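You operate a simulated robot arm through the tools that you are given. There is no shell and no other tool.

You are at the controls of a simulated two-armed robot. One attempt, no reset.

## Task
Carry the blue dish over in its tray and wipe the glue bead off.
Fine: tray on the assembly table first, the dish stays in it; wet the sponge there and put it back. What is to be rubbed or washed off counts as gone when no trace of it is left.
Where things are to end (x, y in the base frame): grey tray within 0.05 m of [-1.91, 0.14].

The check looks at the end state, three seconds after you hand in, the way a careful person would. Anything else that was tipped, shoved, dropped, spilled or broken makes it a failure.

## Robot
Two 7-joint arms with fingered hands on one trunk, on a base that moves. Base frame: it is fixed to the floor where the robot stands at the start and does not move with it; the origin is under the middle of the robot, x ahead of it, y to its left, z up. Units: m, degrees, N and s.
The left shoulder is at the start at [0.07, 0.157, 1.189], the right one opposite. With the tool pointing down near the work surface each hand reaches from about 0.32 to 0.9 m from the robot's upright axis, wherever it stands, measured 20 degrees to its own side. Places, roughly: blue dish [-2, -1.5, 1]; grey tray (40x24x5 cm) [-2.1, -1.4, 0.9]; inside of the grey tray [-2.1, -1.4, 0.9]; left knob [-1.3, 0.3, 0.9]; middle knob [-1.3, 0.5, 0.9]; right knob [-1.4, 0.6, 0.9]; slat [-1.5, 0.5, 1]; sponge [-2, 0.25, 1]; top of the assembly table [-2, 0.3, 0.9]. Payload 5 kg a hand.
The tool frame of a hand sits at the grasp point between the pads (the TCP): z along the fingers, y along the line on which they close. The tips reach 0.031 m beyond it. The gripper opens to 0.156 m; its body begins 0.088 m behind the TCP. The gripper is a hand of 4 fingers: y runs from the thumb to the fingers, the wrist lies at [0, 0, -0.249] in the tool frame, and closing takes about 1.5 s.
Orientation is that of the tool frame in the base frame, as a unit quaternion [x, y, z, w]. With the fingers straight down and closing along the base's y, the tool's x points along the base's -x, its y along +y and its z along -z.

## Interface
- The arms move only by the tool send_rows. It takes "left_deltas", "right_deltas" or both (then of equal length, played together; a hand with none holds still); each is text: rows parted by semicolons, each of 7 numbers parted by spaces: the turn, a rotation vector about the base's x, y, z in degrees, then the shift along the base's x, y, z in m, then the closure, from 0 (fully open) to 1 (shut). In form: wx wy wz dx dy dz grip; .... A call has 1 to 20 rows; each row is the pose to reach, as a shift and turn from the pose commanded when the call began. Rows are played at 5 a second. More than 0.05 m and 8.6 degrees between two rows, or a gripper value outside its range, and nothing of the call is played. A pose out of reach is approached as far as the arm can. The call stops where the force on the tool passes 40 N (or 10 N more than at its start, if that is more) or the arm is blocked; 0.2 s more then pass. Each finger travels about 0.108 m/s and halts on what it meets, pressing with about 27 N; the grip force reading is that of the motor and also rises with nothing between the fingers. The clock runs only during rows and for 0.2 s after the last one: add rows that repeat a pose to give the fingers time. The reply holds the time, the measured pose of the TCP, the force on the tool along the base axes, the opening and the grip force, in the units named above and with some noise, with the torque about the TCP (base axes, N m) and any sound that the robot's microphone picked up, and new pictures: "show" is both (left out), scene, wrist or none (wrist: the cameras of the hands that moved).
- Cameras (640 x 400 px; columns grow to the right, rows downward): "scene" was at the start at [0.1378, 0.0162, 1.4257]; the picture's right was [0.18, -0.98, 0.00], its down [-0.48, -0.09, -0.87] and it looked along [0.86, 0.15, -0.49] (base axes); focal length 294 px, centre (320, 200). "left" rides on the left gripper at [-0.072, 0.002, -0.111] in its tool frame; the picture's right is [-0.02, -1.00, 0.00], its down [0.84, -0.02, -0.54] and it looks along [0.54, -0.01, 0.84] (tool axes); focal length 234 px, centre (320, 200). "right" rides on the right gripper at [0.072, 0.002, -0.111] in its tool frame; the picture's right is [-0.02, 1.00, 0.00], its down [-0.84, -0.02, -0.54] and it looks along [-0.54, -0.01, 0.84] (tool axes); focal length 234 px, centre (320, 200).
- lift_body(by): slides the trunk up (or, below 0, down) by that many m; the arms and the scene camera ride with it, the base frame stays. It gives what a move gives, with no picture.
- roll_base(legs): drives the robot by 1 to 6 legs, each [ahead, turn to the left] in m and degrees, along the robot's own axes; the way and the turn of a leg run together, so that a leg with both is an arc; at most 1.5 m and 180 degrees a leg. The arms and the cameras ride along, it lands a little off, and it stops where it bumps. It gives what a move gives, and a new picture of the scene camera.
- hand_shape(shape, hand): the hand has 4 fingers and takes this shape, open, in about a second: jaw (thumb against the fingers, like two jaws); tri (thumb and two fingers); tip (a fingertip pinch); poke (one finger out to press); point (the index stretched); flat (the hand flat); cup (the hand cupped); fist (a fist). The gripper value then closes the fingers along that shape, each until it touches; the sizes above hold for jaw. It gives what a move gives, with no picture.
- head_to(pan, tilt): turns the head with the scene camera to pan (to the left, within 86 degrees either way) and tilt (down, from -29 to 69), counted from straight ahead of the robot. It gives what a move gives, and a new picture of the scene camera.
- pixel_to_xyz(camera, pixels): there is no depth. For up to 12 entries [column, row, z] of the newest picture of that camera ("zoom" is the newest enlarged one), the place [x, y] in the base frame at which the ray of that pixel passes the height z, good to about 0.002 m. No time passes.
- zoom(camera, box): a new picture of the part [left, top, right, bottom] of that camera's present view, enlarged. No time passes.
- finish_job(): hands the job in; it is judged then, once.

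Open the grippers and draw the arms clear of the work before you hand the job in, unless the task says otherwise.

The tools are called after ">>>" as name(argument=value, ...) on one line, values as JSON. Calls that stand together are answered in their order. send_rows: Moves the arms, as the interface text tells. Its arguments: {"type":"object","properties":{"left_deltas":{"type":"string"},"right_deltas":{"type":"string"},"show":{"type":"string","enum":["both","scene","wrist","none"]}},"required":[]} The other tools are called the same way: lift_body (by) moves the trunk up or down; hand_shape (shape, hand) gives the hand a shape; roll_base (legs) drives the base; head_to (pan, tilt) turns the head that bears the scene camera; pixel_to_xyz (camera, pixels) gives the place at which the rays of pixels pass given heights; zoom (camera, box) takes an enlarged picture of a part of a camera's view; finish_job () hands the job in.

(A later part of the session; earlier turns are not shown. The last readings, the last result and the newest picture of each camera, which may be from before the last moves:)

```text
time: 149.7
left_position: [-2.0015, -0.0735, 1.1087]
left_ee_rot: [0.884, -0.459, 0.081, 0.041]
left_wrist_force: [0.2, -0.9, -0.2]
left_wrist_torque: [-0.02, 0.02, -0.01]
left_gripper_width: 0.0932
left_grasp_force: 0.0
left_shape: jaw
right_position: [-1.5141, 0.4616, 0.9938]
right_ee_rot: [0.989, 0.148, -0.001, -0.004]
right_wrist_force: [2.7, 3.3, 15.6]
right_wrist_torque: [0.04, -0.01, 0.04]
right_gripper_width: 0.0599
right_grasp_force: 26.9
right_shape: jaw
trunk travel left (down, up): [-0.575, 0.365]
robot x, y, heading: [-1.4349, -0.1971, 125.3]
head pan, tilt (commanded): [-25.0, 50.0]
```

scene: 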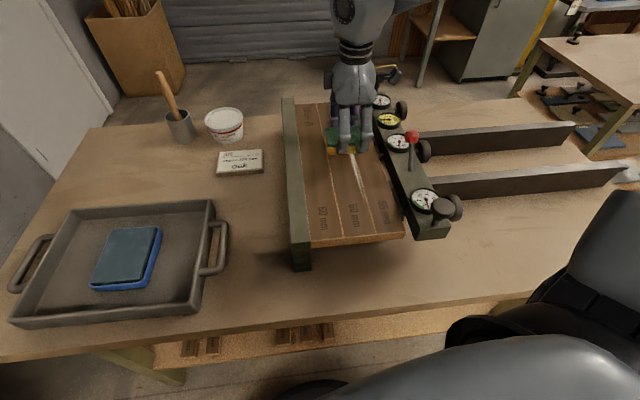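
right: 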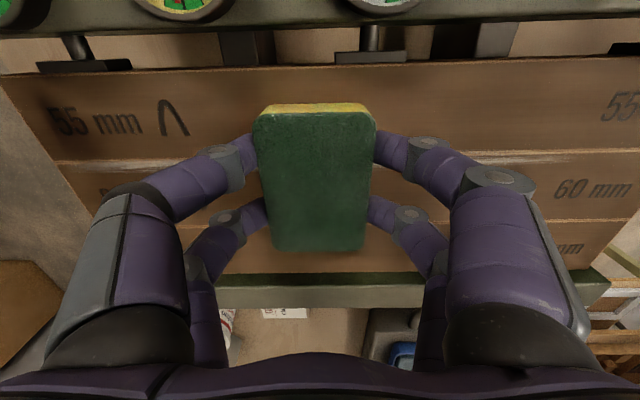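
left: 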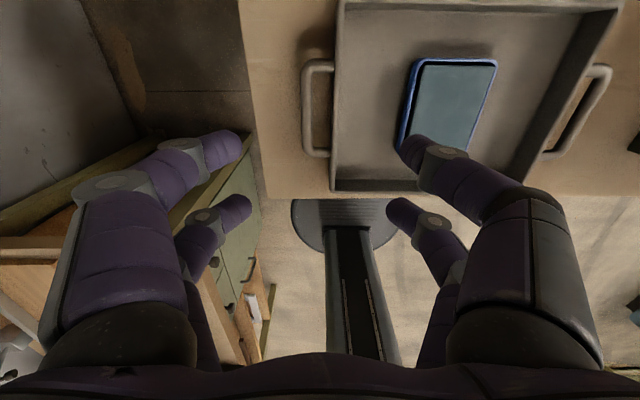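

15.6 N of contact. I scrub back and forth 3 cm either way along the joint.

>>> send_rows(right_deltas="0 0 0 -0.0044 0.0143 0 1;0 0 0 -0.0088 0.0287 0 1;0 0 0 -0.0044 0.0143 0 1;0 0 0 0 0 0 1;0 0 0 0.0044 -0.0143 0 1;0 0 0 0.0088 -0.0287 0 1;0 0 0 0.0044 -0.0143 0 1;0 0 0 0 0 0 1;0 0 0 -0.0044 0.0143 0 1;0 0 0 -0.0088 0.0287 0 1;0 0 0 -0.0044 0.0143 0 1;0 0 0 0 0 0 1;0 0 0 0.0044 -0.0143 0 1;0 0 0 0.0088 -0.0287 0 1;0 0 0 0.0044 -0.0143 0 1;0 0 0 0 0 0 1;0 0 0 -0.0044 0.0143 0 1;0 0 0 -0.0088 0.0287 0 1;0 0 0 -0.0044 0.0143 0 1;0 0 0 0 0 0 1", show="wrist")

```text
time: 153.9
left_position: [-2.0033, -0.0743, 1.1087]
left_ee_rot: [0.884, -0.458, 0.081, 0.04]
left_wrist_force: [-0.2, -0.2, 1.0]
left_wrist_torque: [-0.01, 0.04, 0.0]
left_gripper_width: 0.0934
left_grasp_force: 0.1
left_shape: jaw
right_position: [-1.5152, 0.4613, 0.9942]
right_ee_rot: [0.989, 0.149, 0.0, -0.004]
right_wrist_force: [-1.8, 5.5, 9.8]
right_wrist_torque: [-0.03, 0.02, -0.06]
right_gripper_width: 0.0578
right_grasp_force: 26.6
right_shape: jaw
trunk travel left (down, up): [-0.575, 0.365]
robot x, y, heading: [-1.4374, -0.195, 125.6]
head pan, tilt (commanded): [-25.0, 50.0]
```

right: 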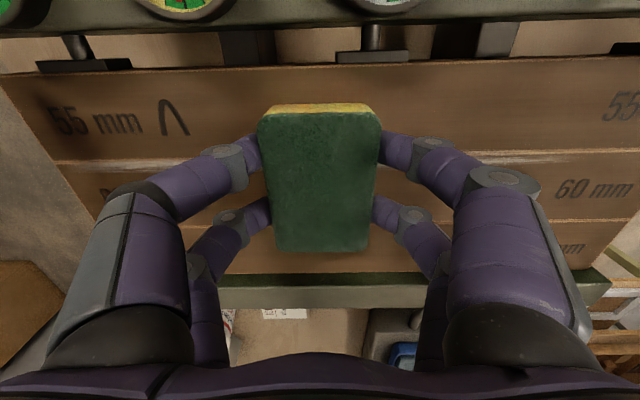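

I lift and move the sponge aside again to compare the scrubbed stretch with the rest.

>>> send_rows(right_deltas="0 0 0 0 0 0.03 1;0 0 0 0 0 0.07 1;0 0 0 0 0 0.11 1;0 0 0 -0.04 -0.02 0.12 1;0 0 0 -0.08 -0.04 0.12 1;0 0 0 -0.12 -0.06 0.12 1;0 0 0 -0.14 -0.07 0.12 1;0 0 0 -0.14 -0.07 0.12 1", show="scene")

>>> zoom(camera="scene", box=[320, 95, 420, 210])

```text
time: 155.7
left_position: [-2.0019, -0.0751, 1.1088]
left_ee_rot: [0.884, -0.459, 0.08, 0.041]
left_wrist_force: [0.2, 0.9, -0.4]
left_wrist_torque: [-0.01, 0.05, 0.01]
left_gripper_width: 0.0932
left_grasp_force: 0.1
left_shape: jaw
right_position: [-1.6535, 0.3896, 1.1165]
right_ee_rot: [0.989, 0.147, 0.0, -0.003]
right_wrist_force: [0.2, -0.3, -0.3]
right_wrist_torque: [-0.03, 0.07, 0.01]
right_gripper_width: 0.0577
right_grasp_force: 27.3
right_shape: jaw
trunk travel left (down, up): [-0.575, 0.365]
robot x, y, heading: [-1.438, -0.1947, 125.3]
head pan, tilt (commanded): [-25.0, 50.0]
```

scene: 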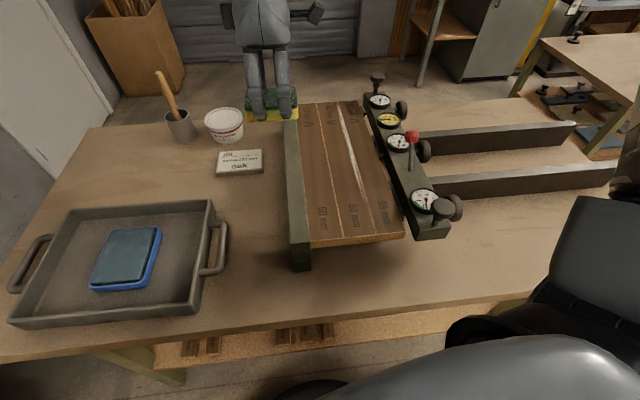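

```text
3.48 times, centred on (370, 152) of scene
```

zoom: 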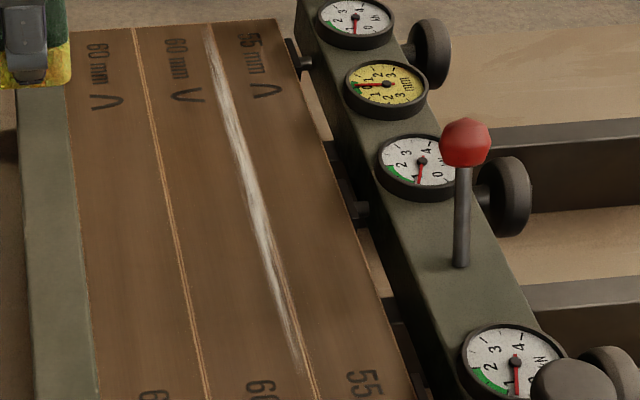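

I take a close reference picture of the middle stretch for comparison.

>>> zoom(camera="scene", box=[335, 120, 375, 160])

>>> zoom(camera="scene", box=[335, 160, 385, 210])

```text
10.00 times, centred on (355, 140) of scene
```

zoom: 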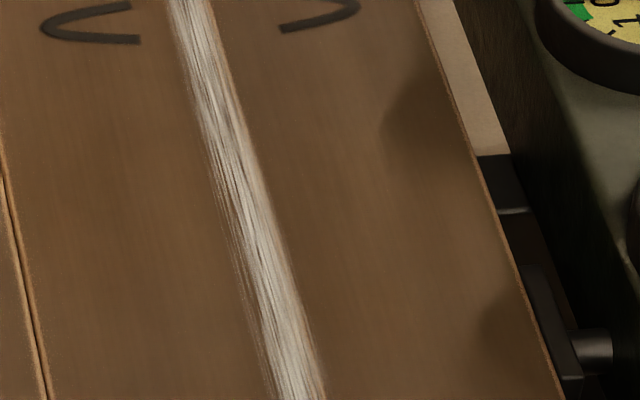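

```text
8.00 times, centred on (360, 185) of scene
```

zoom: 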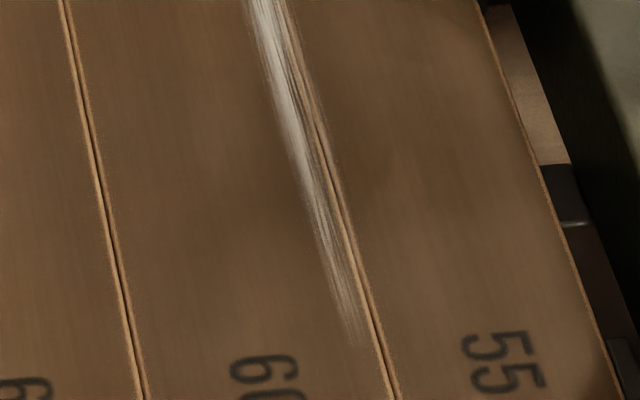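

The middle stretch shows no clear change, so I doubt the sponge got wet; its long side lay across the dish and may have rested on the rims. I will dip again with the sponge turned along the dish; first I raise the left hand out of the way.

>>> send_rows(left_deltas="0 0 0 0 0 0.03 0.4;0 0 0 0 0 0.06 0.4;0 0 0 0 0 0.09 0.4;0 0 0 -0.01 -0.02 0.12 0.4;0 0 0 -0.02 -0.04 0.14 0.4;0 0 0 -0.02 -0.04 0.14 0.4", show="scene")

```text
time: 157.1
left_position: [-2.0096, -0.0463, 1.2151]
left_ee_rot: [0.884, -0.459, 0.082, 0.041]
left_wrist_force: [-0.9, -0.2, -0.2]
left_wrist_torque: [0.0, 0.03, 0.0]
left_gripper_width: 0.0935
left_grasp_force: 0.1
left_shape: jaw
left hand out of reach, approached as far as the arm can: row 1, 2, 3, 4, 5, 6
right_position: [-1.6538, 0.3892, 1.1157]
right_ee_rot: [0.989, 0.148, 0.0, -0.001]
right_wrist_force: [0.2, -0.2, -0.4]
right_wrist_torque: [0.02, 0.01, 0.01]
right_gripper_width: 0.0575
right_grasp_force: 27.4
right_shape: jaw
trunk travel left (down, up): [-0.575, 0.365]
robot x, y, heading: [-1.439, -0.1944, 125.4]
head pan, tilt (commanded): [-25.0, 50.0]
```

scene: 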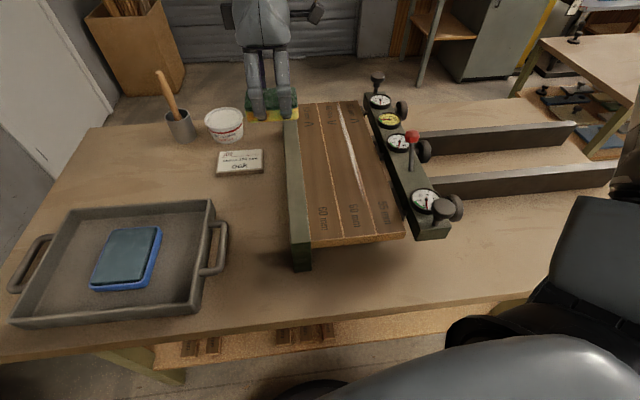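

The left hand is now higher (tips at 1.18). I carry the sponge over to the dish while turning it -91 degrees so its length lies along the dish.

>>> send_rows(right_deltas="0 0 -8.27 -0.0228 -0.0233 0 1;0 0 -16.54 -0.0455 -0.0467 0 1;0 0 -24.8 -0.0683 -0.07 0 1;0 0 -33.1 -0.0911 -0.0933 0 1;0 0 -41.4 -0.1139 -0.1166 0 1;0 0 -49.6 -0.1366 -0.14 0 1;0 0 -57.9 -0.1594 -0.1633 0 1;0 0 -66.2 -0.1822 -0.1866 0 1;0 0 -74.4 -0.205 -0.21 0 1;0 0 -82.7 -0.2277 -0.2333 0 1;0 0 -91 -0.2505 -0.2566 0 1;0 0 -91 -0.2505 -0.2566 0 1")

```text
time: 159.5
left_position: [-2.0094, -0.0533, 1.2124]
left_ee_rot: [0.884, -0.458, 0.082, 0.039]
left_wrist_force: [1.1, -0.8, 0.9]
left_wrist_torque: [0.16, 0.08, -0.02]
left_gripper_width: 0.0932
left_grasp_force: 0.1
left_shape: jaw
right_position: [-1.704, 0.2187, 1.2312]
right_ee_rot: [0.856, -0.516, -0.028, 0.006]
right_wrist_force: [-0.4, -2.6, -0.5]
right_wrist_torque: [0.14, -0.02, 0.01]
right_gripper_width: 0.0576
right_grasp_force: 26.9
right_shape: jaw
right hand out of reach, approached as far as the arm can: row 4, 5, 6, 7, 8, 9, 10, 11, 12
trunk travel left (down, up): [-0.575, 0.365]
robot x, y, heading: [-1.4392, -0.1966, 125.3]
head pan, tilt (commanded): [-25.0, 50.0]
stopped in row 12 (right hand): the force on the tool passed its limit at 67 N (the readings are from after the stop); the commanded pose is now the measured one
```

scene: 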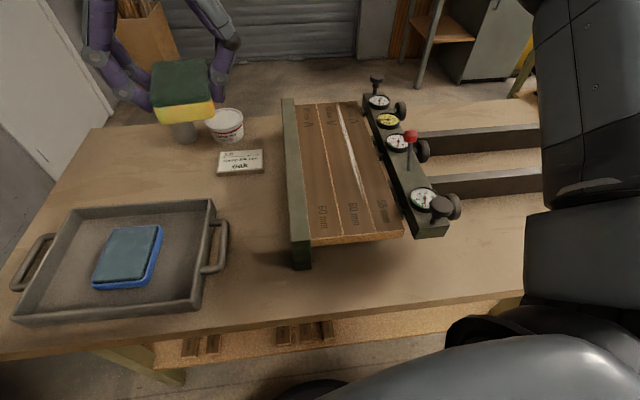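
right: 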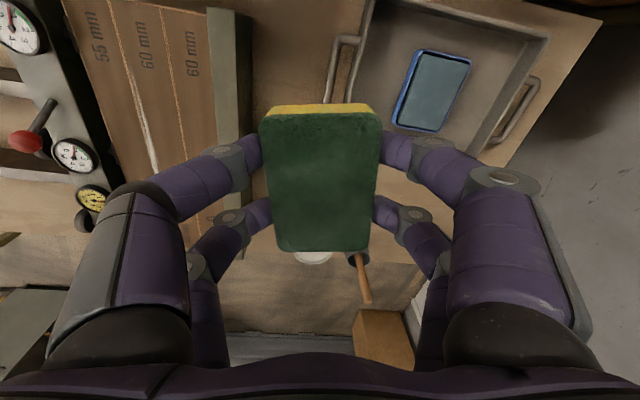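

The arm ran out of reach on this side and stopped on a force spike; nothing on the table was disturbed and the sponge is still held. I will move the base about 0.16 m left along the table, to a spot from which dish, bead and sponge place are all reachable by turning in place; first I check the view.

>>> head_to(pan=10, tilt=35)

```text
time: 160.5
left_position: [-2.0115, -0.0463, 1.2098]
left_ee_rot: [0.884, -0.458, 0.083, 0.042]
left_wrist_force: [0.7, -0.5, -0.7]
left_wrist_torque: [0.0, -0.01, 0.0]
left_gripper_width: 0.0932
left_grasp_force: 0.0
left_shape: jaw
right_position: [-1.7069, 0.2265, 1.2264]
right_ee_rot: [0.856, -0.517, -0.023, 0.009]
right_wrist_force: [-0.5, -0.1, -0.5]
right_wrist_torque: [-0.03, 0.01, 0.02]
right_gripper_width: 0.0574
right_grasp_force: 26.8
right_shape: jaw
trunk travel left (down, up): [-0.575, 0.365]
robot x, y, heading: [-1.4368, -0.191, 125.0]
head pan, tilt (commanded): [10.0, 35.0]
```

scene: 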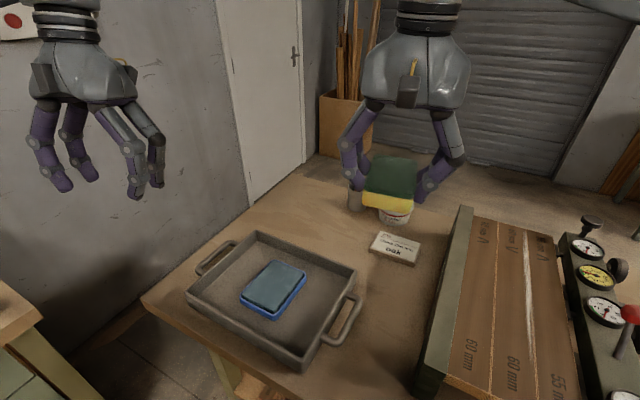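

Everything is in order. I make the base move: turn right 49, back 0.16 m, turn left 60, ahead 0.17 m.

>>> roll_base(legs=[[0, -49], [-0.16, 0], [0, 60], [0.165, 0]])

>>> head_to(pan=-10, tilt=45)

```text
time: 167.8
left_position: [-2.1862, -0.2064, 1.21]
left_ee_rot: [0.925, -0.369, 0.087, 0.035]
left_wrist_force: [0.3, -0.2, -0.1]
left_wrist_torque: [0.02, -0.01, 0.0]
left_gripper_width: 0.0933
left_grasp_force: 0.0
left_shape: jaw
right_position: [-1.9434, 0.1213, 1.2272]
right_ee_rot: [0.902, -0.43, -0.022, 0.011]
right_wrist_force: [-0.8, 0.3, -0.1]
right_wrist_torque: [-0.04, -0.04, 0.03]
right_gripper_width: 0.0577
right_grasp_force: 27.2
right_shape: jaw
trunk travel left (down, up): [-0.575, 0.365]
robot x, y, heading: [-1.5972, -0.2397, 136.4]
head pan, tilt (commanded): [10.0, 35.0]
```

scene: 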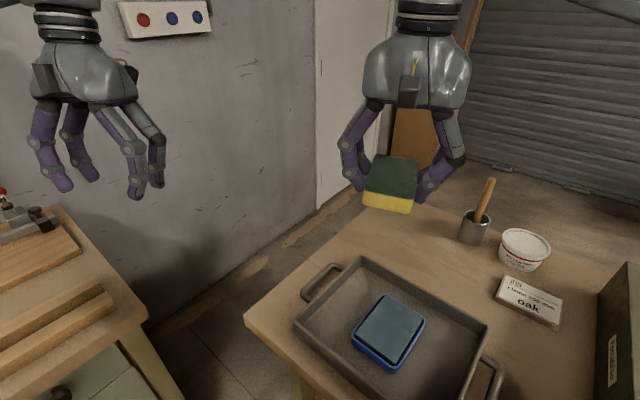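

```text
time: 168.7
left_position: [-2.1884, -0.2053, 1.2114]
left_ee_rot: [0.925, -0.369, 0.087, 0.034]
left_wrist_force: [0.6, -0.7, -0.3]
left_wrist_torque: [0.0, 0.03, -0.02]
left_gripper_width: 0.0933
left_grasp_force: 0.0
left_shape: jaw
right_position: [-1.9445, 0.1216, 1.227]
right_ee_rot: [0.902, -0.43, -0.022, 0.01]
right_wrist_force: [-0.4, -0.6, 0.2]
right_wrist_torque: [0.0, 0.0, 0.01]
right_gripper_width: 0.0576
right_grasp_force: 27.1
right_shape: jaw
trunk travel left (down, up): [-0.575, 0.365]
robot x, y, heading: [-1.5963, -0.2366, 136.4]
head pan, tilt (commanded): [-10.0, 45.0]
```

scene: 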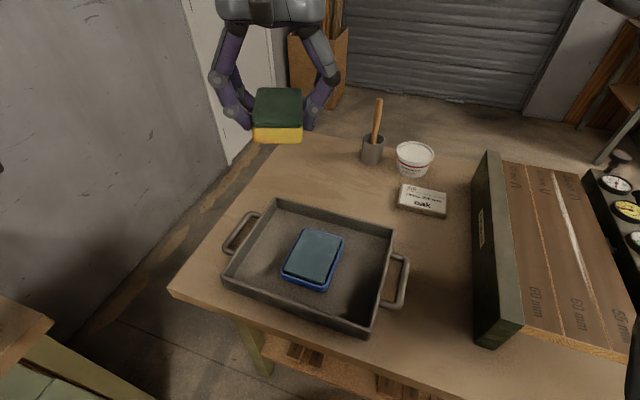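

The dish is now 0.48 m ahead and slightly right. I level the hand, turn it -22 degrees to the dish's long axis and come down over the dish to z about 1.05.

>>> send_rows(right_deltas="0 -0.9 -5.5 0.01 0.003 0 1;0 -1.8 -11 0.02 0.006 -0.02 1;0 -2.7 -16.5 0.03 0.009 -0.05 1;0 -2.7 -22 0.0405 0.0114 -0.09 1;0 -2.7 -22 0.0405 0.0114 -0.13 1;0 -2.7 -22 0.0405 0.0114 -0.17 1;0 -2.7 -22 0.0405 0.0114 -0.177 1;0 -2.7 -22 0.0405 0.0114 -0.177 1")

```text
time: 170.5
left_position: [-2.1891, -0.2034, 1.2103]
left_ee_rot: [0.925, -0.368, 0.088, 0.034]
left_wrist_force: [-0.6, -0.6, -0.3]
left_wrist_torque: [-0.04, -0.05, 0.01]
left_gripper_width: 0.0935
left_grasp_force: 0.0
left_shape: jaw
right_position: [-1.9029, 0.1336, 1.0509]
right_ee_rot: [0.805, -0.593, -0.002, -0.002]
right_wrist_force: [-0.2, 0.0, 0.1]
right_wrist_torque: [-0.02, 0.01, -0.04]
right_gripper_width: 0.0576
right_grasp_force: 26.9
right_shape: jaw
trunk travel left (down, up): [-0.575, 0.365]
robot x, y, heading: [-1.5944, -0.2409, 136.5]
head pan, tilt (commanded): [-10.0, 45.0]
```

scene: 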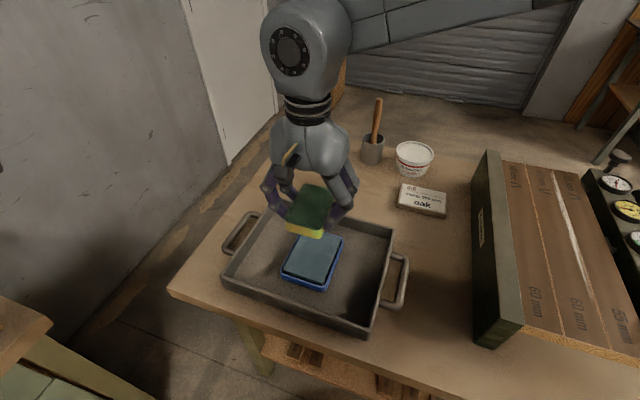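
right: 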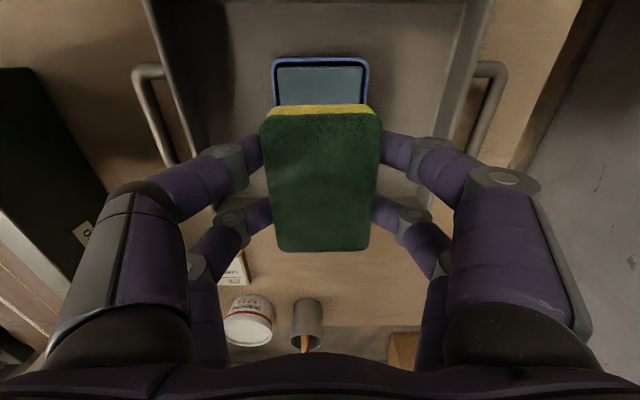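

Aligned over the dish. I lower to z 0.947 and then feel downward, watching if it sinks deeper than before (0.940).

>>> send_rows(right_deltas="0 0 0 0 0 -0.03 1;0 0 0 0 0 -0.06 1;0 0 0 0 0 -0.09 1;0 0 0 0 0 -0.104 1;0 0 0 0 0 -0.107 1;0 0 0 0 0 -0.109 1;0 0 0 0 0 -0.111 1;0 0 0 0 0 -0.111 1")

```text
time: 172.3
left_position: [-2.1886, -0.2052, 1.2118]
left_ee_rot: [0.925, -0.369, 0.088, 0.034]
left_wrist_force: [0.2, -0.2, -0.4]
left_wrist_torque: [-0.02, 0.02, 0.03]
left_gripper_width: 0.0935
left_grasp_force: 0.1
left_shape: jaw
right_position: [-1.8911, 0.1586, 0.9523]
right_ee_rot: [0.806, -0.592, -0.001, 0.0]
right_wrist_force: [0.7, 0.1, -0.5]
right_wrist_torque: [0.01, -0.03, 0.02]
right_gripper_width: 0.0577
right_grasp_force: 26.7
right_shape: jaw
right hand out of reach, approached as far as the arm can: row 1, 2, 3, 4, 5, 6, 7, 8
trunk travel left (down, up): [-0.575, 0.365]
robot x, y, heading: [-1.5977, -0.2368, 136.3]
head pan, tilt (commanded): [-10.0, 45.0]
```

scene: 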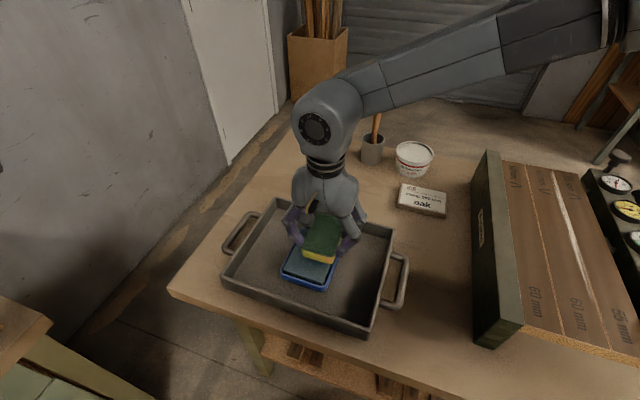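
right: 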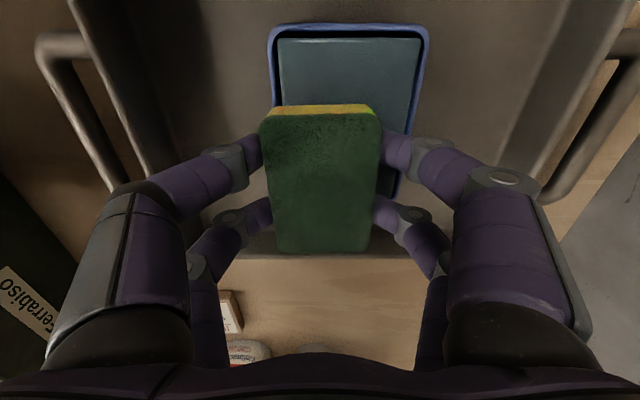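

The arm cannot get lower this close to the body. I raise the sponge 8 cm, back the base 0.12 m and try again.

>>> send_rows(right_deltas="0 0 0 0 0 0.03 1;0 0 0 0 0 0.06 1;0 0 0 0 0 0.09 1;0 0 0 0 0 0.09 1", show="none")

>>> roll_base(legs=[[-0.12, 0]])

```text
time: 173.3
left_position: [-2.1893, -0.2043, 1.2104]
left_ee_rot: [0.925, -0.369, 0.087, 0.034]
left_wrist_force: [-0.8, 0.1, 0.3]
left_wrist_torque: [0.03, -0.01, 0.01]
left_gripper_width: 0.0934
left_grasp_force: 0.1
left_shape: jaw
right_position: [-1.8925, 0.1616, 1.0393]
right_ee_rot: [0.804, -0.595, -0.003, -0.004]
right_wrist_force: [0.4, -0.2, 0.0]
right_wrist_torque: [0.0, 0.02, 0.03]
right_gripper_width: 0.0576
right_grasp_force: 27.0
right_shape: jaw
trunk travel left (down, up): [-0.575, 0.365]
robot x, y, heading: [-1.5965, -0.2379, 136.6]
head pan, tilt (commanded): [-10.0, 45.0]
```

```text
time: 174.5
left_position: [-2.1014, -0.2873, 1.2104]
left_ee_rot: [0.924, -0.37, 0.088, 0.034]
left_wrist_force: [-0.7, -0.2, -0.6]
left_wrist_torque: [0.04, -0.02, 0.02]
left_gripper_width: 0.0933
left_grasp_force: 0.0
left_shape: jaw
right_position: [-1.8041, 0.0801, 1.0392]
right_ee_rot: [0.804, -0.595, -0.003, -0.004]
right_wrist_force: [-0.4, -0.7, -0.9]
right_wrist_torque: [-0.02, 0.0, -0.01]
right_gripper_width: 0.0575
right_grasp_force: 26.7
right_shape: jaw
trunk travel left (down, up): [-0.575, 0.365]
robot x, y, heading: [-1.5088, -0.3224, 136.5]
head pan, tilt (commanded): [-10.0, 45.0]
```

scene: 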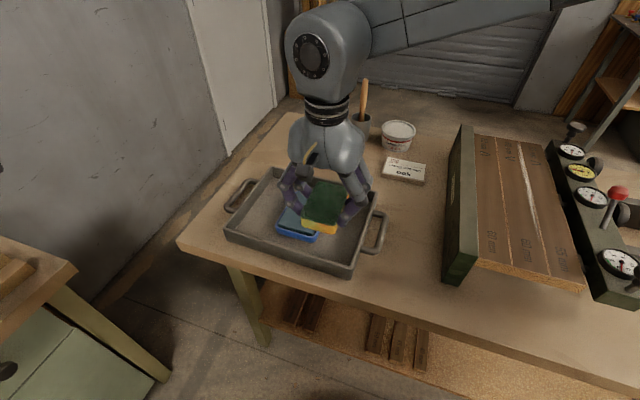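

I move back over the dish centre and lower to about z 0.945.

>>> send_rows(right_deltas="0 0 0 -0.034 0.018 0.01 1;0 0 0 -0.067 0.035 0.01 1;0 0 0 -0.1 0.053 0.01 1;0 0 0 -0.1 0.053 -0.02 1;0 0 0 -0.1 0.053 -0.05 1;0 0 0 -0.1 0.053 -0.08 1;0 0 0 -0.1 0.053 -0.092 1;0 0 0 -0.1 0.053 -0.092 1")

```text
time: 176.3
left_position: [-2.1009, -0.2878, 1.2102]
left_ee_rot: [0.925, -0.369, 0.088, 0.034]
left_wrist_force: [-0.4, 0.7, -0.5]
left_wrist_torque: [-0.04, 0.0, 0.02]
left_gripper_width: 0.0932
left_grasp_force: 0.1
left_shape: jaw
right_position: [-1.896, 0.1352, 0.9495]
right_ee_rot: [0.804, -0.595, -0.004, -0.003]
right_wrist_force: [1.1, -0.5, -0.6]
right_wrist_torque: [0.0, 0.02, -0.04]
right_gripper_width: 0.0576
right_grasp_force: 27.4
right_shape: jaw
right hand out of reach, approached as far as the arm can: row 6, 7, 8
trunk travel left (down, up): [-0.575, 0.365]
robot x, y, heading: [-1.5116, -0.3211, 136.3]
head pan, tilt (commanded): [-10.0, 45.0]
```

scene: 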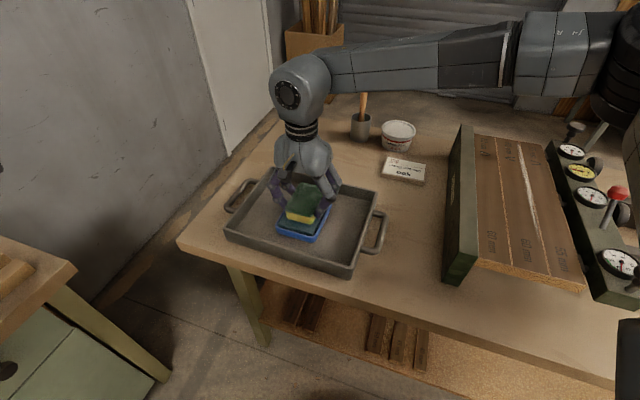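
right: 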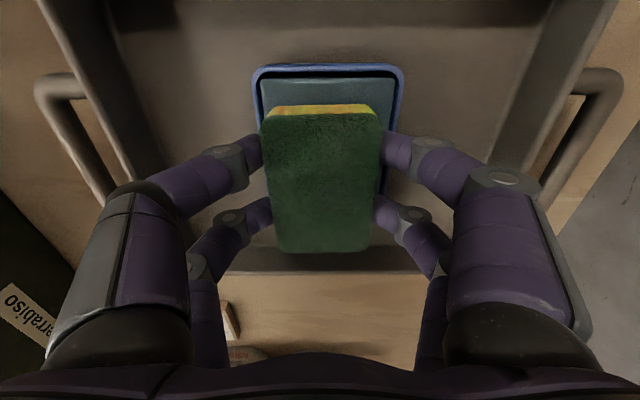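

I am 1 cm above contact and at the arm's limit, so I lower the last bit with the trunk: 8 mm first.

>>> lift_body(by=-0.008)

```text
time: 176.9
left_position: [-2.1014, -0.2869, 1.2014]
left_ee_rot: [0.924, -0.369, 0.088, 0.033]
left_wrist_force: [-0.9, 0.1, 0.7]
left_wrist_torque: [0.01, 0.01, -0.02]
left_gripper_width: 0.0933
left_grasp_force: 0.0
left_shape: jaw
right_position: [-1.8982, 0.1348, 0.9414]
right_ee_rot: [0.804, -0.595, -0.003, -0.002]
right_wrist_force: [-0.1, -0.3, 0.1]
right_wrist_torque: [0.01, -0.01, 0.03]
right_gripper_width: 0.0573
right_grasp_force: 26.9
right_shape: jaw
trunk travel left (down, up): [-0.567, 0.373]
robot x, y, heading: [-1.5093, -0.3185, 136.3]
head pan, tilt (commanded): [-10.0, 45.0]
```

No contact at 0.9414 yet. Another 3 mm.

>>> lift_body(by=-0.003)

```text
time: 177.4
left_position: [-2.1, -0.2873, 1.1993]
left_ee_rot: [0.924, -0.37, 0.088, 0.035]
left_wrist_force: [-0.1, 0.4, 0.0]
left_wrist_torque: [0.01, 0.0, 0.0]
left_gripper_width: 0.0933
left_grasp_force: 0.2
left_shape: jaw
right_position: [-1.8972, 0.1356, 0.939]
right_ee_rot: [0.803, -0.596, -0.005, -0.002]
right_wrist_force: [-0.9, 0.5, 0.8]
right_wrist_torque: [-0.04, -0.01, 0.0]
right_gripper_width: 0.0578
right_grasp_force: 27.1
right_shape: jaw
trunk travel left (down, up): [-0.564, 0.376]
robot x, y, heading: [-1.5092, -0.3236, 136.3]
head pan, tilt (commanded): [-10.0, 45.0]
```

Still about zero force at 0.939. Another 3 mm.

>>> lift_body(by=-0.003)

```text
time: 177.9
left_position: [-2.0998, -0.2871, 1.197]
left_ee_rot: [0.924, -0.37, 0.088, 0.034]
left_wrist_force: [-0.4, -0.2, 0.1]
left_wrist_torque: [-0.03, 0.02, -0.01]
left_gripper_width: 0.0935
left_grasp_force: 0.1
left_shape: jaw
right_position: [-1.8973, 0.1346, 0.9376]
right_ee_rot: [0.804, -0.595, -0.006, -0.003]
right_wrist_force: [0.4, 1.6, 16.3]
right_wrist_torque: [-0.16, -0.22, 0.04]
right_gripper_width: 0.0576
right_grasp_force: 27.2
right_shape: jaw
trunk travel left (down, up): [-0.561, 0.379]
robot x, y, heading: [-1.5094, -0.3239, 136.3]
head pan, tilt (commanded): [-10.0, 45.0]
```

Contact with 16 N at 0.9376, slightly deeper than before. I hold and rub a little on the pad for about 4 s.

>>> send_rows(right_deltas="0 0 0 0 0 0 1;0 0 0 -0.001 0.004 0 1;0 0 0 -0.002 0.008 0 1;0 0 0 -0.001 0.004 0 1;0 0 0 0 0 0 1;0 0 0 0.001 -0.004 0 1;0 0 0 0.002 -0.008 0 1;0 0 0 0.001 -0.004 0 1;0 0 0 0 0 0 1;0 0 0 0 0 0 1;0 0 0 0 0 0 1;0 0 0 0 0 0 1;0 0 0 0 0 0 1;0 0 0 0 0 0 1;0 0 0 0 0 0 1;0 0 0 0 0 0 1;0 0 0 0 0 0 1;0 0 0 0 0 0 1;0 0 0 0 0 0 1;0 0 0 0 0 0 1")

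>>> zoom(camera="scene", box=[260, 150, 350, 260])

>>> zoom(camera="right", box=[220, 40, 440, 260])

```text
time: 182.1
left_position: [-2.0991, -0.2898, 1.198]
left_ee_rot: [0.925, -0.369, 0.087, 0.034]
left_wrist_force: [0.0, -0.1, 0.0]
left_wrist_torque: [0.0, 0.02, 0.05]
left_gripper_width: 0.0935
left_grasp_force: 0.0
left_shape: jaw
right_position: [-1.8968, 0.1322, 0.9389]
right_ee_rot: [0.803, -0.596, -0.005, -0.005]
right_wrist_force: [0.4, -6.4, 24.2]
right_wrist_torque: [-0.27, -0.06, 0.02]
right_gripper_width: 0.0574
right_grasp_force: 27.3
right_shape: jaw
trunk travel left (down, up): [-0.561, 0.379]
robot x, y, heading: [-1.5112, -0.321, 136.3]
head pan, tilt (commanded): [-10.0, 45.0]
```

scene: 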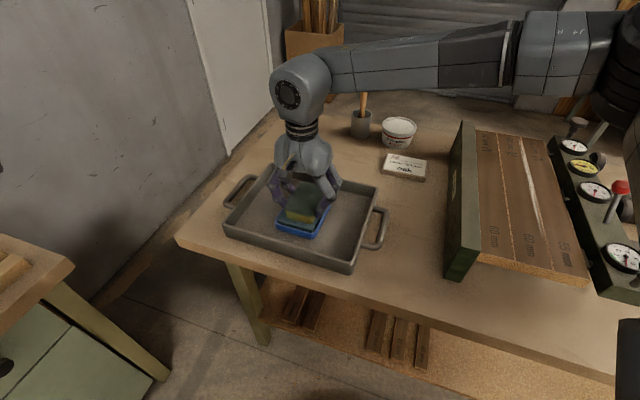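
right: 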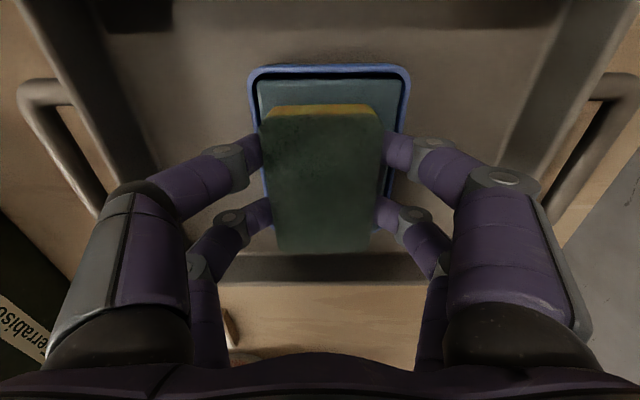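

```text
3.64 times, centred on (305, 205) of scene
```

zoom: 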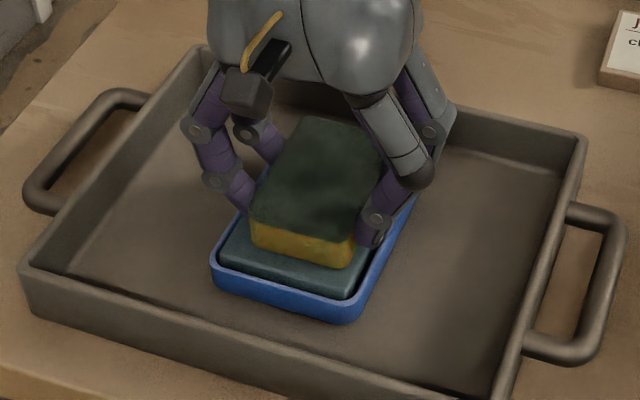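

```text
1.82 times, centred on (330, 150) of right
```

zoom: 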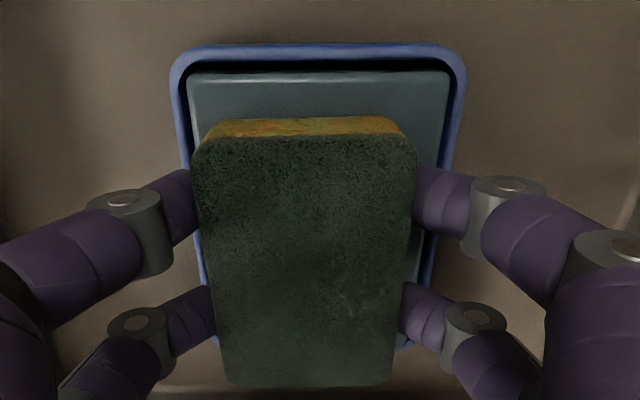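

The sponge has visibly changed: foam now dark orange, scourer dull grey-green, so it is taking up water. I hold it a few seconds longer to soak fully.

>>> send_rows(right_deltas="0 0 0 0 0.003 0 1;0 0 0 0 0.003 0 1;0 0 0 0 0 0 1;0 0 0 0 0 0 1;0 0 0 0 0 0 1;0 0 0 0 0 0 1;0 0 0 0 0 0 1;0 0 0 0 0 0 1;0 0 0 0 0 0 1;0 0 0 0 0 0 1;0 0 0 0 0 0 1;0 0 0 0 0 0 1;0 0 0 0 0 0 1;0 0 0 0 0 0 1;0 0 0 0 0 0 1;0 0 0 0 0 0 1", show="none")

>>> zoom(camera="right", box=[220, 40, 440, 260])

```text
time: 185.5
left_position: [-2.0997, -0.2876, 1.1971]
left_ee_rot: [0.924, -0.37, 0.088, 0.034]
left_wrist_force: [0.3, -0.7, 0.3]
left_wrist_torque: [0.0, 0.02, -0.02]
left_gripper_width: 0.0934
left_grasp_force: 0.0
left_shape: jaw
right_position: [-1.8957, 0.1348, 0.9375]
right_ee_rot: [0.803, -0.596, -0.005, -0.002]
right_wrist_force: [-0.3, 11.2, 34.8]
right_wrist_torque: [0.09, -0.13, -0.07]
right_gripper_width: 0.0576
right_grasp_force: 27.8
right_shape: jaw
trunk travel left (down, up): [-0.561, 0.379]
robot x, y, heading: [-1.5053, -0.3212, 136.3]
head pan, tilt (commanded): [-10.0, 45.0]
```

```text
1.82 times, centred on (330, 150) of right
```

zoom: 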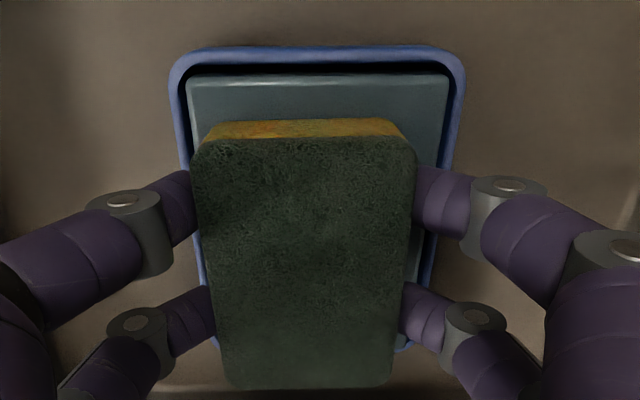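

The sponge is thoroughly wet now. I lift it off, restore the trunk height and raise the hand to about 1.15 before moving the base toward the jig.

>>> send_rows(right_deltas="0 0 0 0 0 0.01 1;0 0 0 0 0 0.03 1;0 0 0 0 0 0.06 1;0 0 0 0 0 0.1 1;0 0 0 0 0 0.14 1;0 0 0 0 0 0.18 1;0 0 0 0 0 0.2 1;0 0 0 0 0 0.2 1", show="scene")

>>> lift_body(by=0.014)

```text
time: 187.3
left_position: [-2.1015, -0.2859, 1.1969]
left_ee_rot: [0.924, -0.37, 0.087, 0.035]
left_wrist_force: [-1.1, 0.3, -0.1]
left_wrist_torque: [0.01, 0.0, -0.02]
left_gripper_width: 0.0932
left_grasp_force: 0.1
left_shape: jaw
right_position: [-1.8983, 0.136, 1.1359]
right_ee_rot: [0.803, -0.596, -0.004, -0.004]
right_wrist_force: [-0.4, 0.0, -0.4]
right_wrist_torque: [-0.02, -0.01, 0.04]
right_gripper_width: 0.0577
right_grasp_force: 26.7
right_shape: jaw
trunk travel left (down, up): [-0.561, 0.379]
robot x, y, heading: [-1.5088, -0.3216, 136.3]
head pan, tilt (commanded): [-10.0, 45.0]
```

scene: 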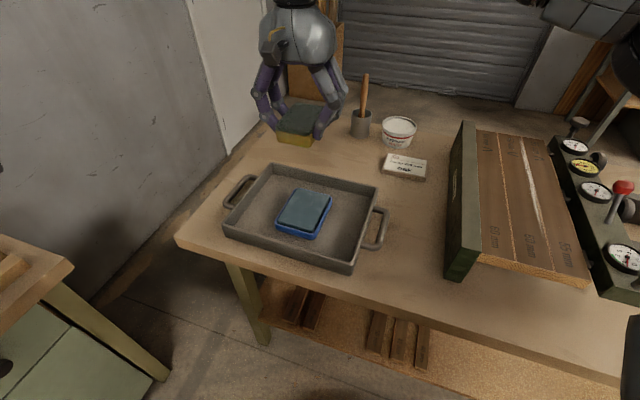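

```text
time: 187.9
left_position: [-2.1, -0.2866, 1.2111]
left_ee_rot: [0.924, -0.369, 0.088, 0.035]
left_wrist_force: [0.0, -0.9, 0.9]
left_wrist_torque: [0.01, 0.0, 0.0]
left_gripper_width: 0.0932
left_grasp_force: 0.2
left_shape: jaw
right_position: [-1.8977, 0.1359, 1.1499]
right_ee_rot: [0.803, -0.596, -0.004, -0.003]
right_wrist_force: [-0.6, 1.2, -0.3]
right_wrist_torque: [0.02, -0.01, -0.02]
right_gripper_width: 0.0574
right_grasp_force: 26.8
right_shape: jaw
trunk travel left (down, up): [-0.575, 0.365]
robot x, y, heading: [-1.5101, -0.3244, 136.5]
head pan, tilt (commanded): [-10.0, 45.0]
```

The wet sponge stays dark. I turn right 49 degrees, drive 0.12 m and turn back left 27 degrees, to stand before the jig.

>>> roll_base(legs=[[0, -49], [0.122, 0], [0, 27.5]])

>>> head_to(pan=-20, tilt=50)

```text
time: 192.7
left_position: [-2.0505, 0.0287, 1.2114]
left_ee_rot: [0.847, -0.523, 0.081, 0.048]
left_wrist_force: [0.1, -0.7, 0.3]
left_wrist_torque: [0.02, -0.01, 0.03]
left_gripper_width: 0.0933
left_grasp_force: 0.1
left_shape: jaw
right_position: [-1.7188, 0.3593, 1.1501]
right_ee_rot: [-0.689, 0.725, 0.004, 0.004]
right_wrist_force: [-0.4, -1.1, -0.2]
right_wrist_torque: [0.01, -0.03, -0.01]
right_gripper_width: 0.0577
right_grasp_force: 26.8
right_shape: jaw
trunk travel left (down, up): [-0.575, 0.365]
robot x, y, heading: [-1.5067, -0.2047, 116.4]
head pan, tilt (commanded): [-10.0, 45.0]
```

scene: 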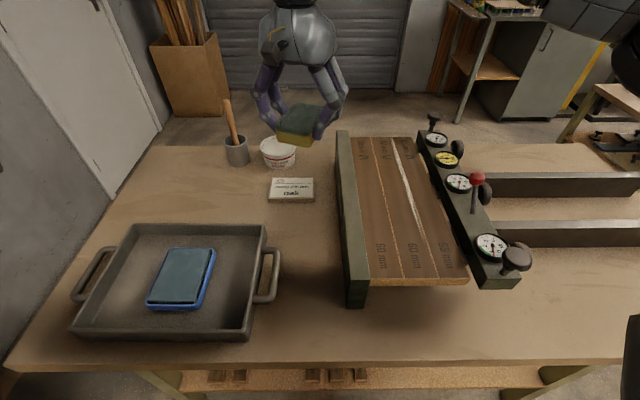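

```text
time: 193.4
left_position: [-2.0515, 0.0285, 1.2108]
left_ee_rot: [0.847, -0.523, 0.08, 0.049]
left_wrist_force: [-1.3, -1.1, -0.3]
left_wrist_torque: [-0.02, -0.05, 0.03]
left_gripper_width: 0.0934
left_grasp_force: 0.1
left_shape: jaw
right_position: [-1.7187, 0.3587, 1.15]
right_ee_rot: [-0.689, 0.725, 0.004, 0.003]
right_wrist_force: [0.1, -0.3, -0.8]
right_wrist_torque: [0.03, -0.04, -0.01]
right_gripper_width: 0.0578
right_grasp_force: 26.6
right_shape: jaw
trunk travel left (down, up): [-0.575, 0.365]
robot x, y, heading: [-1.5083, -0.2018, 116.6]
head pan, tilt (commanded): [-20.0, 50.0]
```

scene: 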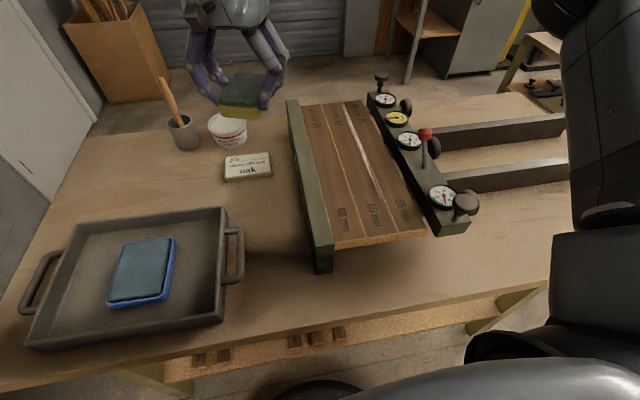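

The hand must turn +20 degrees to lay the sponge along the joint. I carry it over the near end of the bead and lower to z about 1.02.

>>> send_rows(right_deltas="0 0 2.9 0.0346 -0.0048 0 1;0 0 5.7 0.0692 -0.0096 0 1;0 0 8.6 0.1038 -0.0144 0 1;0 0 11.4 0.1385 -0.0193 0 1;0 0 14.3 0.1731 -0.0241 0 1;0 0 17.1 0.2077 -0.0289 0 1;0 0 20 0.2423 -0.0337 0 1;0 0 20 0.2423 -0.0337 -0.03 1;0 0 20 0.2423 -0.0337 -0.07 1;0 0 20 0.2423 -0.0337 -0.11 1;0 0 20 0.2423 -0.0337 -0.13 1;0 0 20 0.2423 -0.0337 -0.13 1")

```text
time: 196.0
left_position: [-2.0512, 0.028, 1.2109]
left_ee_rot: [0.847, -0.523, 0.081, 0.049]
left_wrist_force: [0.3, -1.4, -0.2]
left_wrist_torque: [0.02, -0.02, -0.01]
left_gripper_width: 0.0933
left_grasp_force: 0.0
left_shape: jaw
right_position: [-1.475, 0.3254, 1.0193]
right_ee_rot: [0.805, -0.594, -0.004, -0.003]
right_wrist_force: [0.3, -0.7, 0.6]
right_wrist_torque: [-0.03, 0.0, -0.01]
right_gripper_width: 0.0576
right_grasp_force: 27.1
right_shape: jaw
trunk travel left (down, up): [-0.575, 0.365]
robot x, y, heading: [-1.5065, -0.2046, 116.7]
head pan, tilt (commanded): [-20.0, 50.0]
```

scene: 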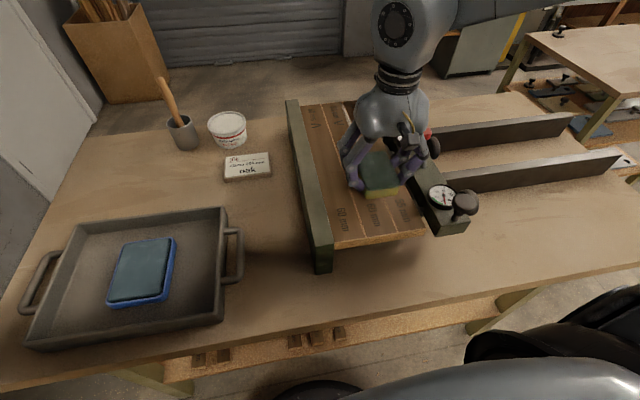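
right: 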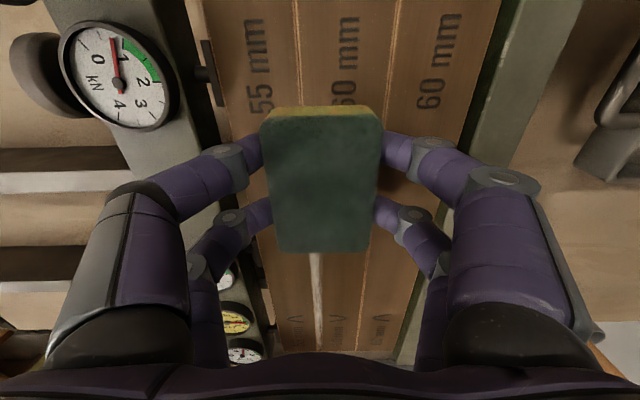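

The bead lies right under the sponge's middle. I lower to contact in small steps.

>>> send_rows(right_deltas="0 0 0 0 0 -0.008 1;0 0 0 0 0 -0.014 1;0 0 0 0 0 -0.018 1;0 0 0 0 0 -0.021 1;0 0 0 0 0 -0.023 1;0 0 0 0 0 -0.023 1", show="none")

```text
time: 197.4
left_position: [-2.0518, 0.0287, 1.2107]
left_ee_rot: [0.847, -0.522, 0.081, 0.048]
left_wrist_force: [0.7, -1.2, -0.4]
left_wrist_torque: [0.01, 0.0, -0.02]
left_gripper_width: 0.0935
left_grasp_force: 0.0
left_shape: jaw
right_position: [-1.4744, 0.3243, 0.9966]
right_ee_rot: [0.804, -0.595, -0.004, -0.003]
right_wrist_force: [0.0, 0.6, 0.3]
right_wrist_torque: [-0.01, -0.04, 0.0]
right_gripper_width: 0.0576
right_grasp_force: 26.8
right_shape: jaw
trunk travel left (down, up): [-0.575, 0.365]
robot x, y, heading: [-1.5097, -0.2042, 116.5]
head pan, tilt (commanded): [-20.0, 50.0]
```

No contact yet at 0.9966. Down 4 mm more in 1 mm steps.

>>> send_rows(right_deltas="0 0 0 0 0 -0.001 1;0 0 0 0 0 -0.002 1;0 0 0 0 0 -0.003 1;0 0 0 0 0 -0.0035 1;0 0 0 0 0 -0.0035 1", show="none")

```text
time: 198.6
left_position: [-2.0521, 0.0288, 1.2109]
left_ee_rot: [0.847, -0.523, 0.08, 0.048]
left_wrist_force: [-0.2, -0.2, -0.2]
left_wrist_torque: [0.01, 0.0, 0.02]
left_gripper_width: 0.093
left_grasp_force: 0.0
left_shape: jaw
right_position: [-1.4757, 0.3242, 0.9941]
right_ee_rot: [0.804, -0.595, -0.004, -0.003]
right_wrist_force: [0.1, 0.8, 5.3]
right_wrist_torque: [-0.12, 0.01, 0.03]
right_gripper_width: 0.0578
right_grasp_force: 27.5
right_shape: jaw
trunk travel left (down, up): [-0.575, 0.365]
robot x, y, heading: [-1.5034, -0.2055, 116.6]
head pan, tilt (commanded): [-20.0, 50.0]
```

5.3 N now. I press slightly more and make the first wet stroke, 15 cm along the joint and back.

>>> send_rows(right_deltas="0 0 0 0 0 -0.0007 1;0 0 0 -0.0044 0.0143 -0.0008 1;0 0 0 -0.0088 0.0287 -0.0009 1;0 0 0 -0.0133 0.043 -0.001 1;0 0 0 -0.0177 0.0573 -0.0011 1;0 0 0 -0.0221 0.0717 -0.0012 1;0 0 0 -0.0265 0.086 -0.0012 1;0 0 0 -0.0309 0.1003 -0.0013 1;0 0 0 -0.0353 0.1147 -0.0014 1;0 0 0 -0.0398 0.129 -0.0014 1;0 0 0 -0.0442 0.1434 -0.0014 1;0 0 0 -0.0442 0.1434 -0.0014 1")

```text
time: 201.2
left_position: [-2.051, 0.0251, 1.2118]
left_ee_rot: [0.848, -0.523, 0.08, 0.047]
left_wrist_force: [-0.1, 0.5, -0.3]
left_wrist_torque: [-0.02, 0.02, 0.03]
left_gripper_width: 0.093
left_grasp_force: 0.2
left_shape: jaw
right_position: [-1.5213, 0.4641, 0.993]
right_ee_rot: [0.804, -0.594, -0.006, -0.005]
right_wrist_force: [4.8, -14.1, 27.9]
right_wrist_torque: [-0.5, -0.11, 0.1]
right_gripper_width: 0.0576
right_grasp_force: 26.9
right_shape: jaw
trunk travel left (down, up): [-0.575, 0.365]
robot x, y, heading: [-1.508, -0.2041, 116.5]
head pan, tilt (commanded): [-20.0, 50.0]
```

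scene: 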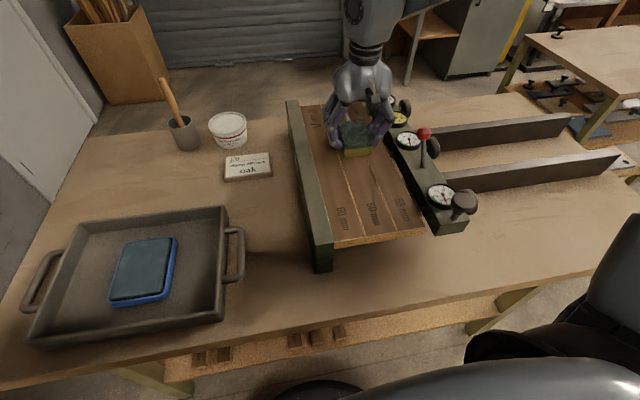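
right: 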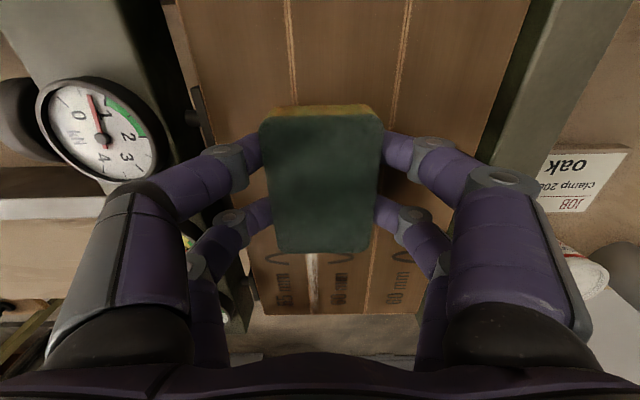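

The stretch behind the sponge now looks clean, so the wet sponge works. The force is 28 N, so I ease 1 mm and look closely.

>>> zoom(camera="scene", box=[320, 140, 430, 240])

>>> zoom(camera="right", box=[230, 0, 420, 120])

```text
4.00 times, centred on (375, 190) of scene
```

zoom: 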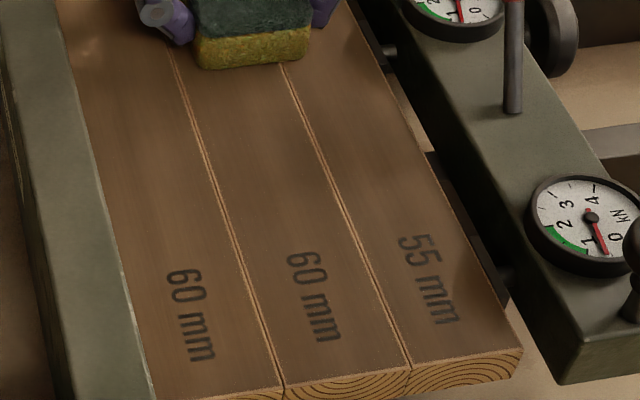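

```text
3.33 times, centred on (325, 60) of right
```

zoom: 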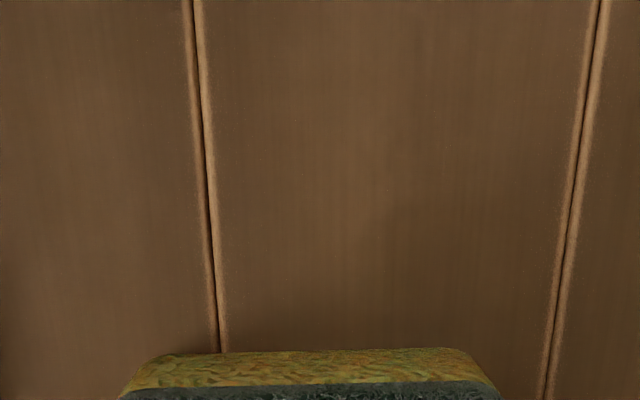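

The near half is spotless. I continue to the far end with slightly less pressure.

>>> send_rows(right_deltas="0 0 0 -0.0022 0.0072 0.001 1;0 0 0 -0.0066 0.0215 0.001 1;0 0 0 -0.011 0.0358 0.001 1;0 0 0 -0.0155 0.0502 0.0009 1;0 0 0 -0.0199 0.0645 0.0009 1;0 0 0 -0.0243 0.0788 0.0008 1;0 0 0 -0.0287 0.0932 0.0008 1;0 0 0 -0.0331 0.1075 0.0008 1;0 0 0 -0.0375 0.1219 0.0007 1;0 0 0 -0.042 0.1362 0.0007 1;0 0 0 -0.0464 0.1505 0.0007 1;0 0 0 -0.0479 0.1553 0.0007 1;0 0 0 -0.0479 0.1553 0.0007 1")

```text
time: 204.0
left_position: [-2.0518, 0.0281, 1.2094]
left_ee_rot: [0.847, -0.524, 0.081, 0.048]
left_wrist_force: [0.5, -0.3, -0.5]
left_wrist_torque: [0.03, -0.04, 0.0]
left_gripper_width: 0.0935
left_grasp_force: 0.2
left_shape: jaw
right_position: [-1.5671, 0.6239, 0.9932]
right_ee_rot: [0.804, -0.594, -0.004, -0.003]
right_wrist_force: [1.5, -2.8, 3.1]
right_wrist_torque: [-0.09, 0.01, -0.01]
right_gripper_width: 0.0576
right_grasp_force: 27.1
right_shape: jaw
trunk travel left (down, up): [-0.575, 0.365]
robot x, y, heading: [-1.5095, -0.203, 116.6]
head pan, tilt (commanded): [-20.0, 50.0]
```

scene: 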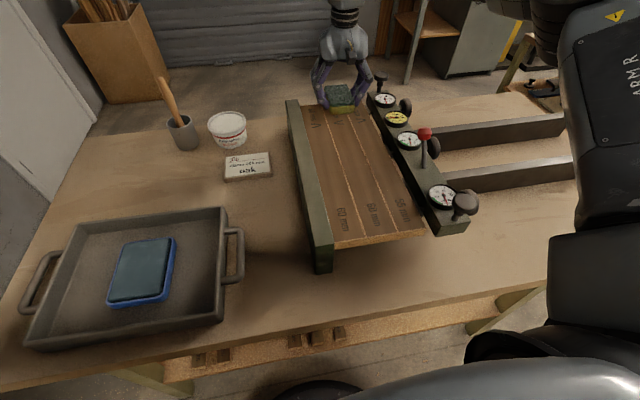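
right: 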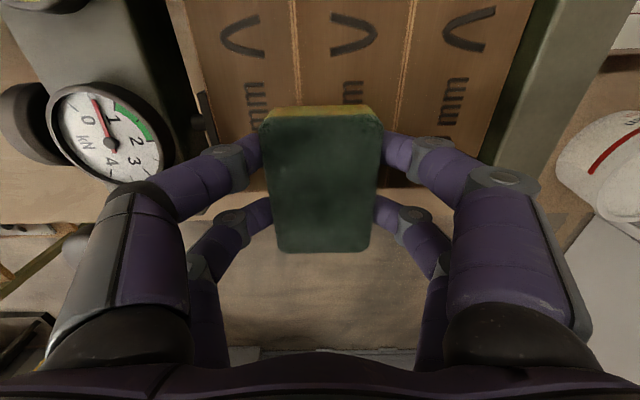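

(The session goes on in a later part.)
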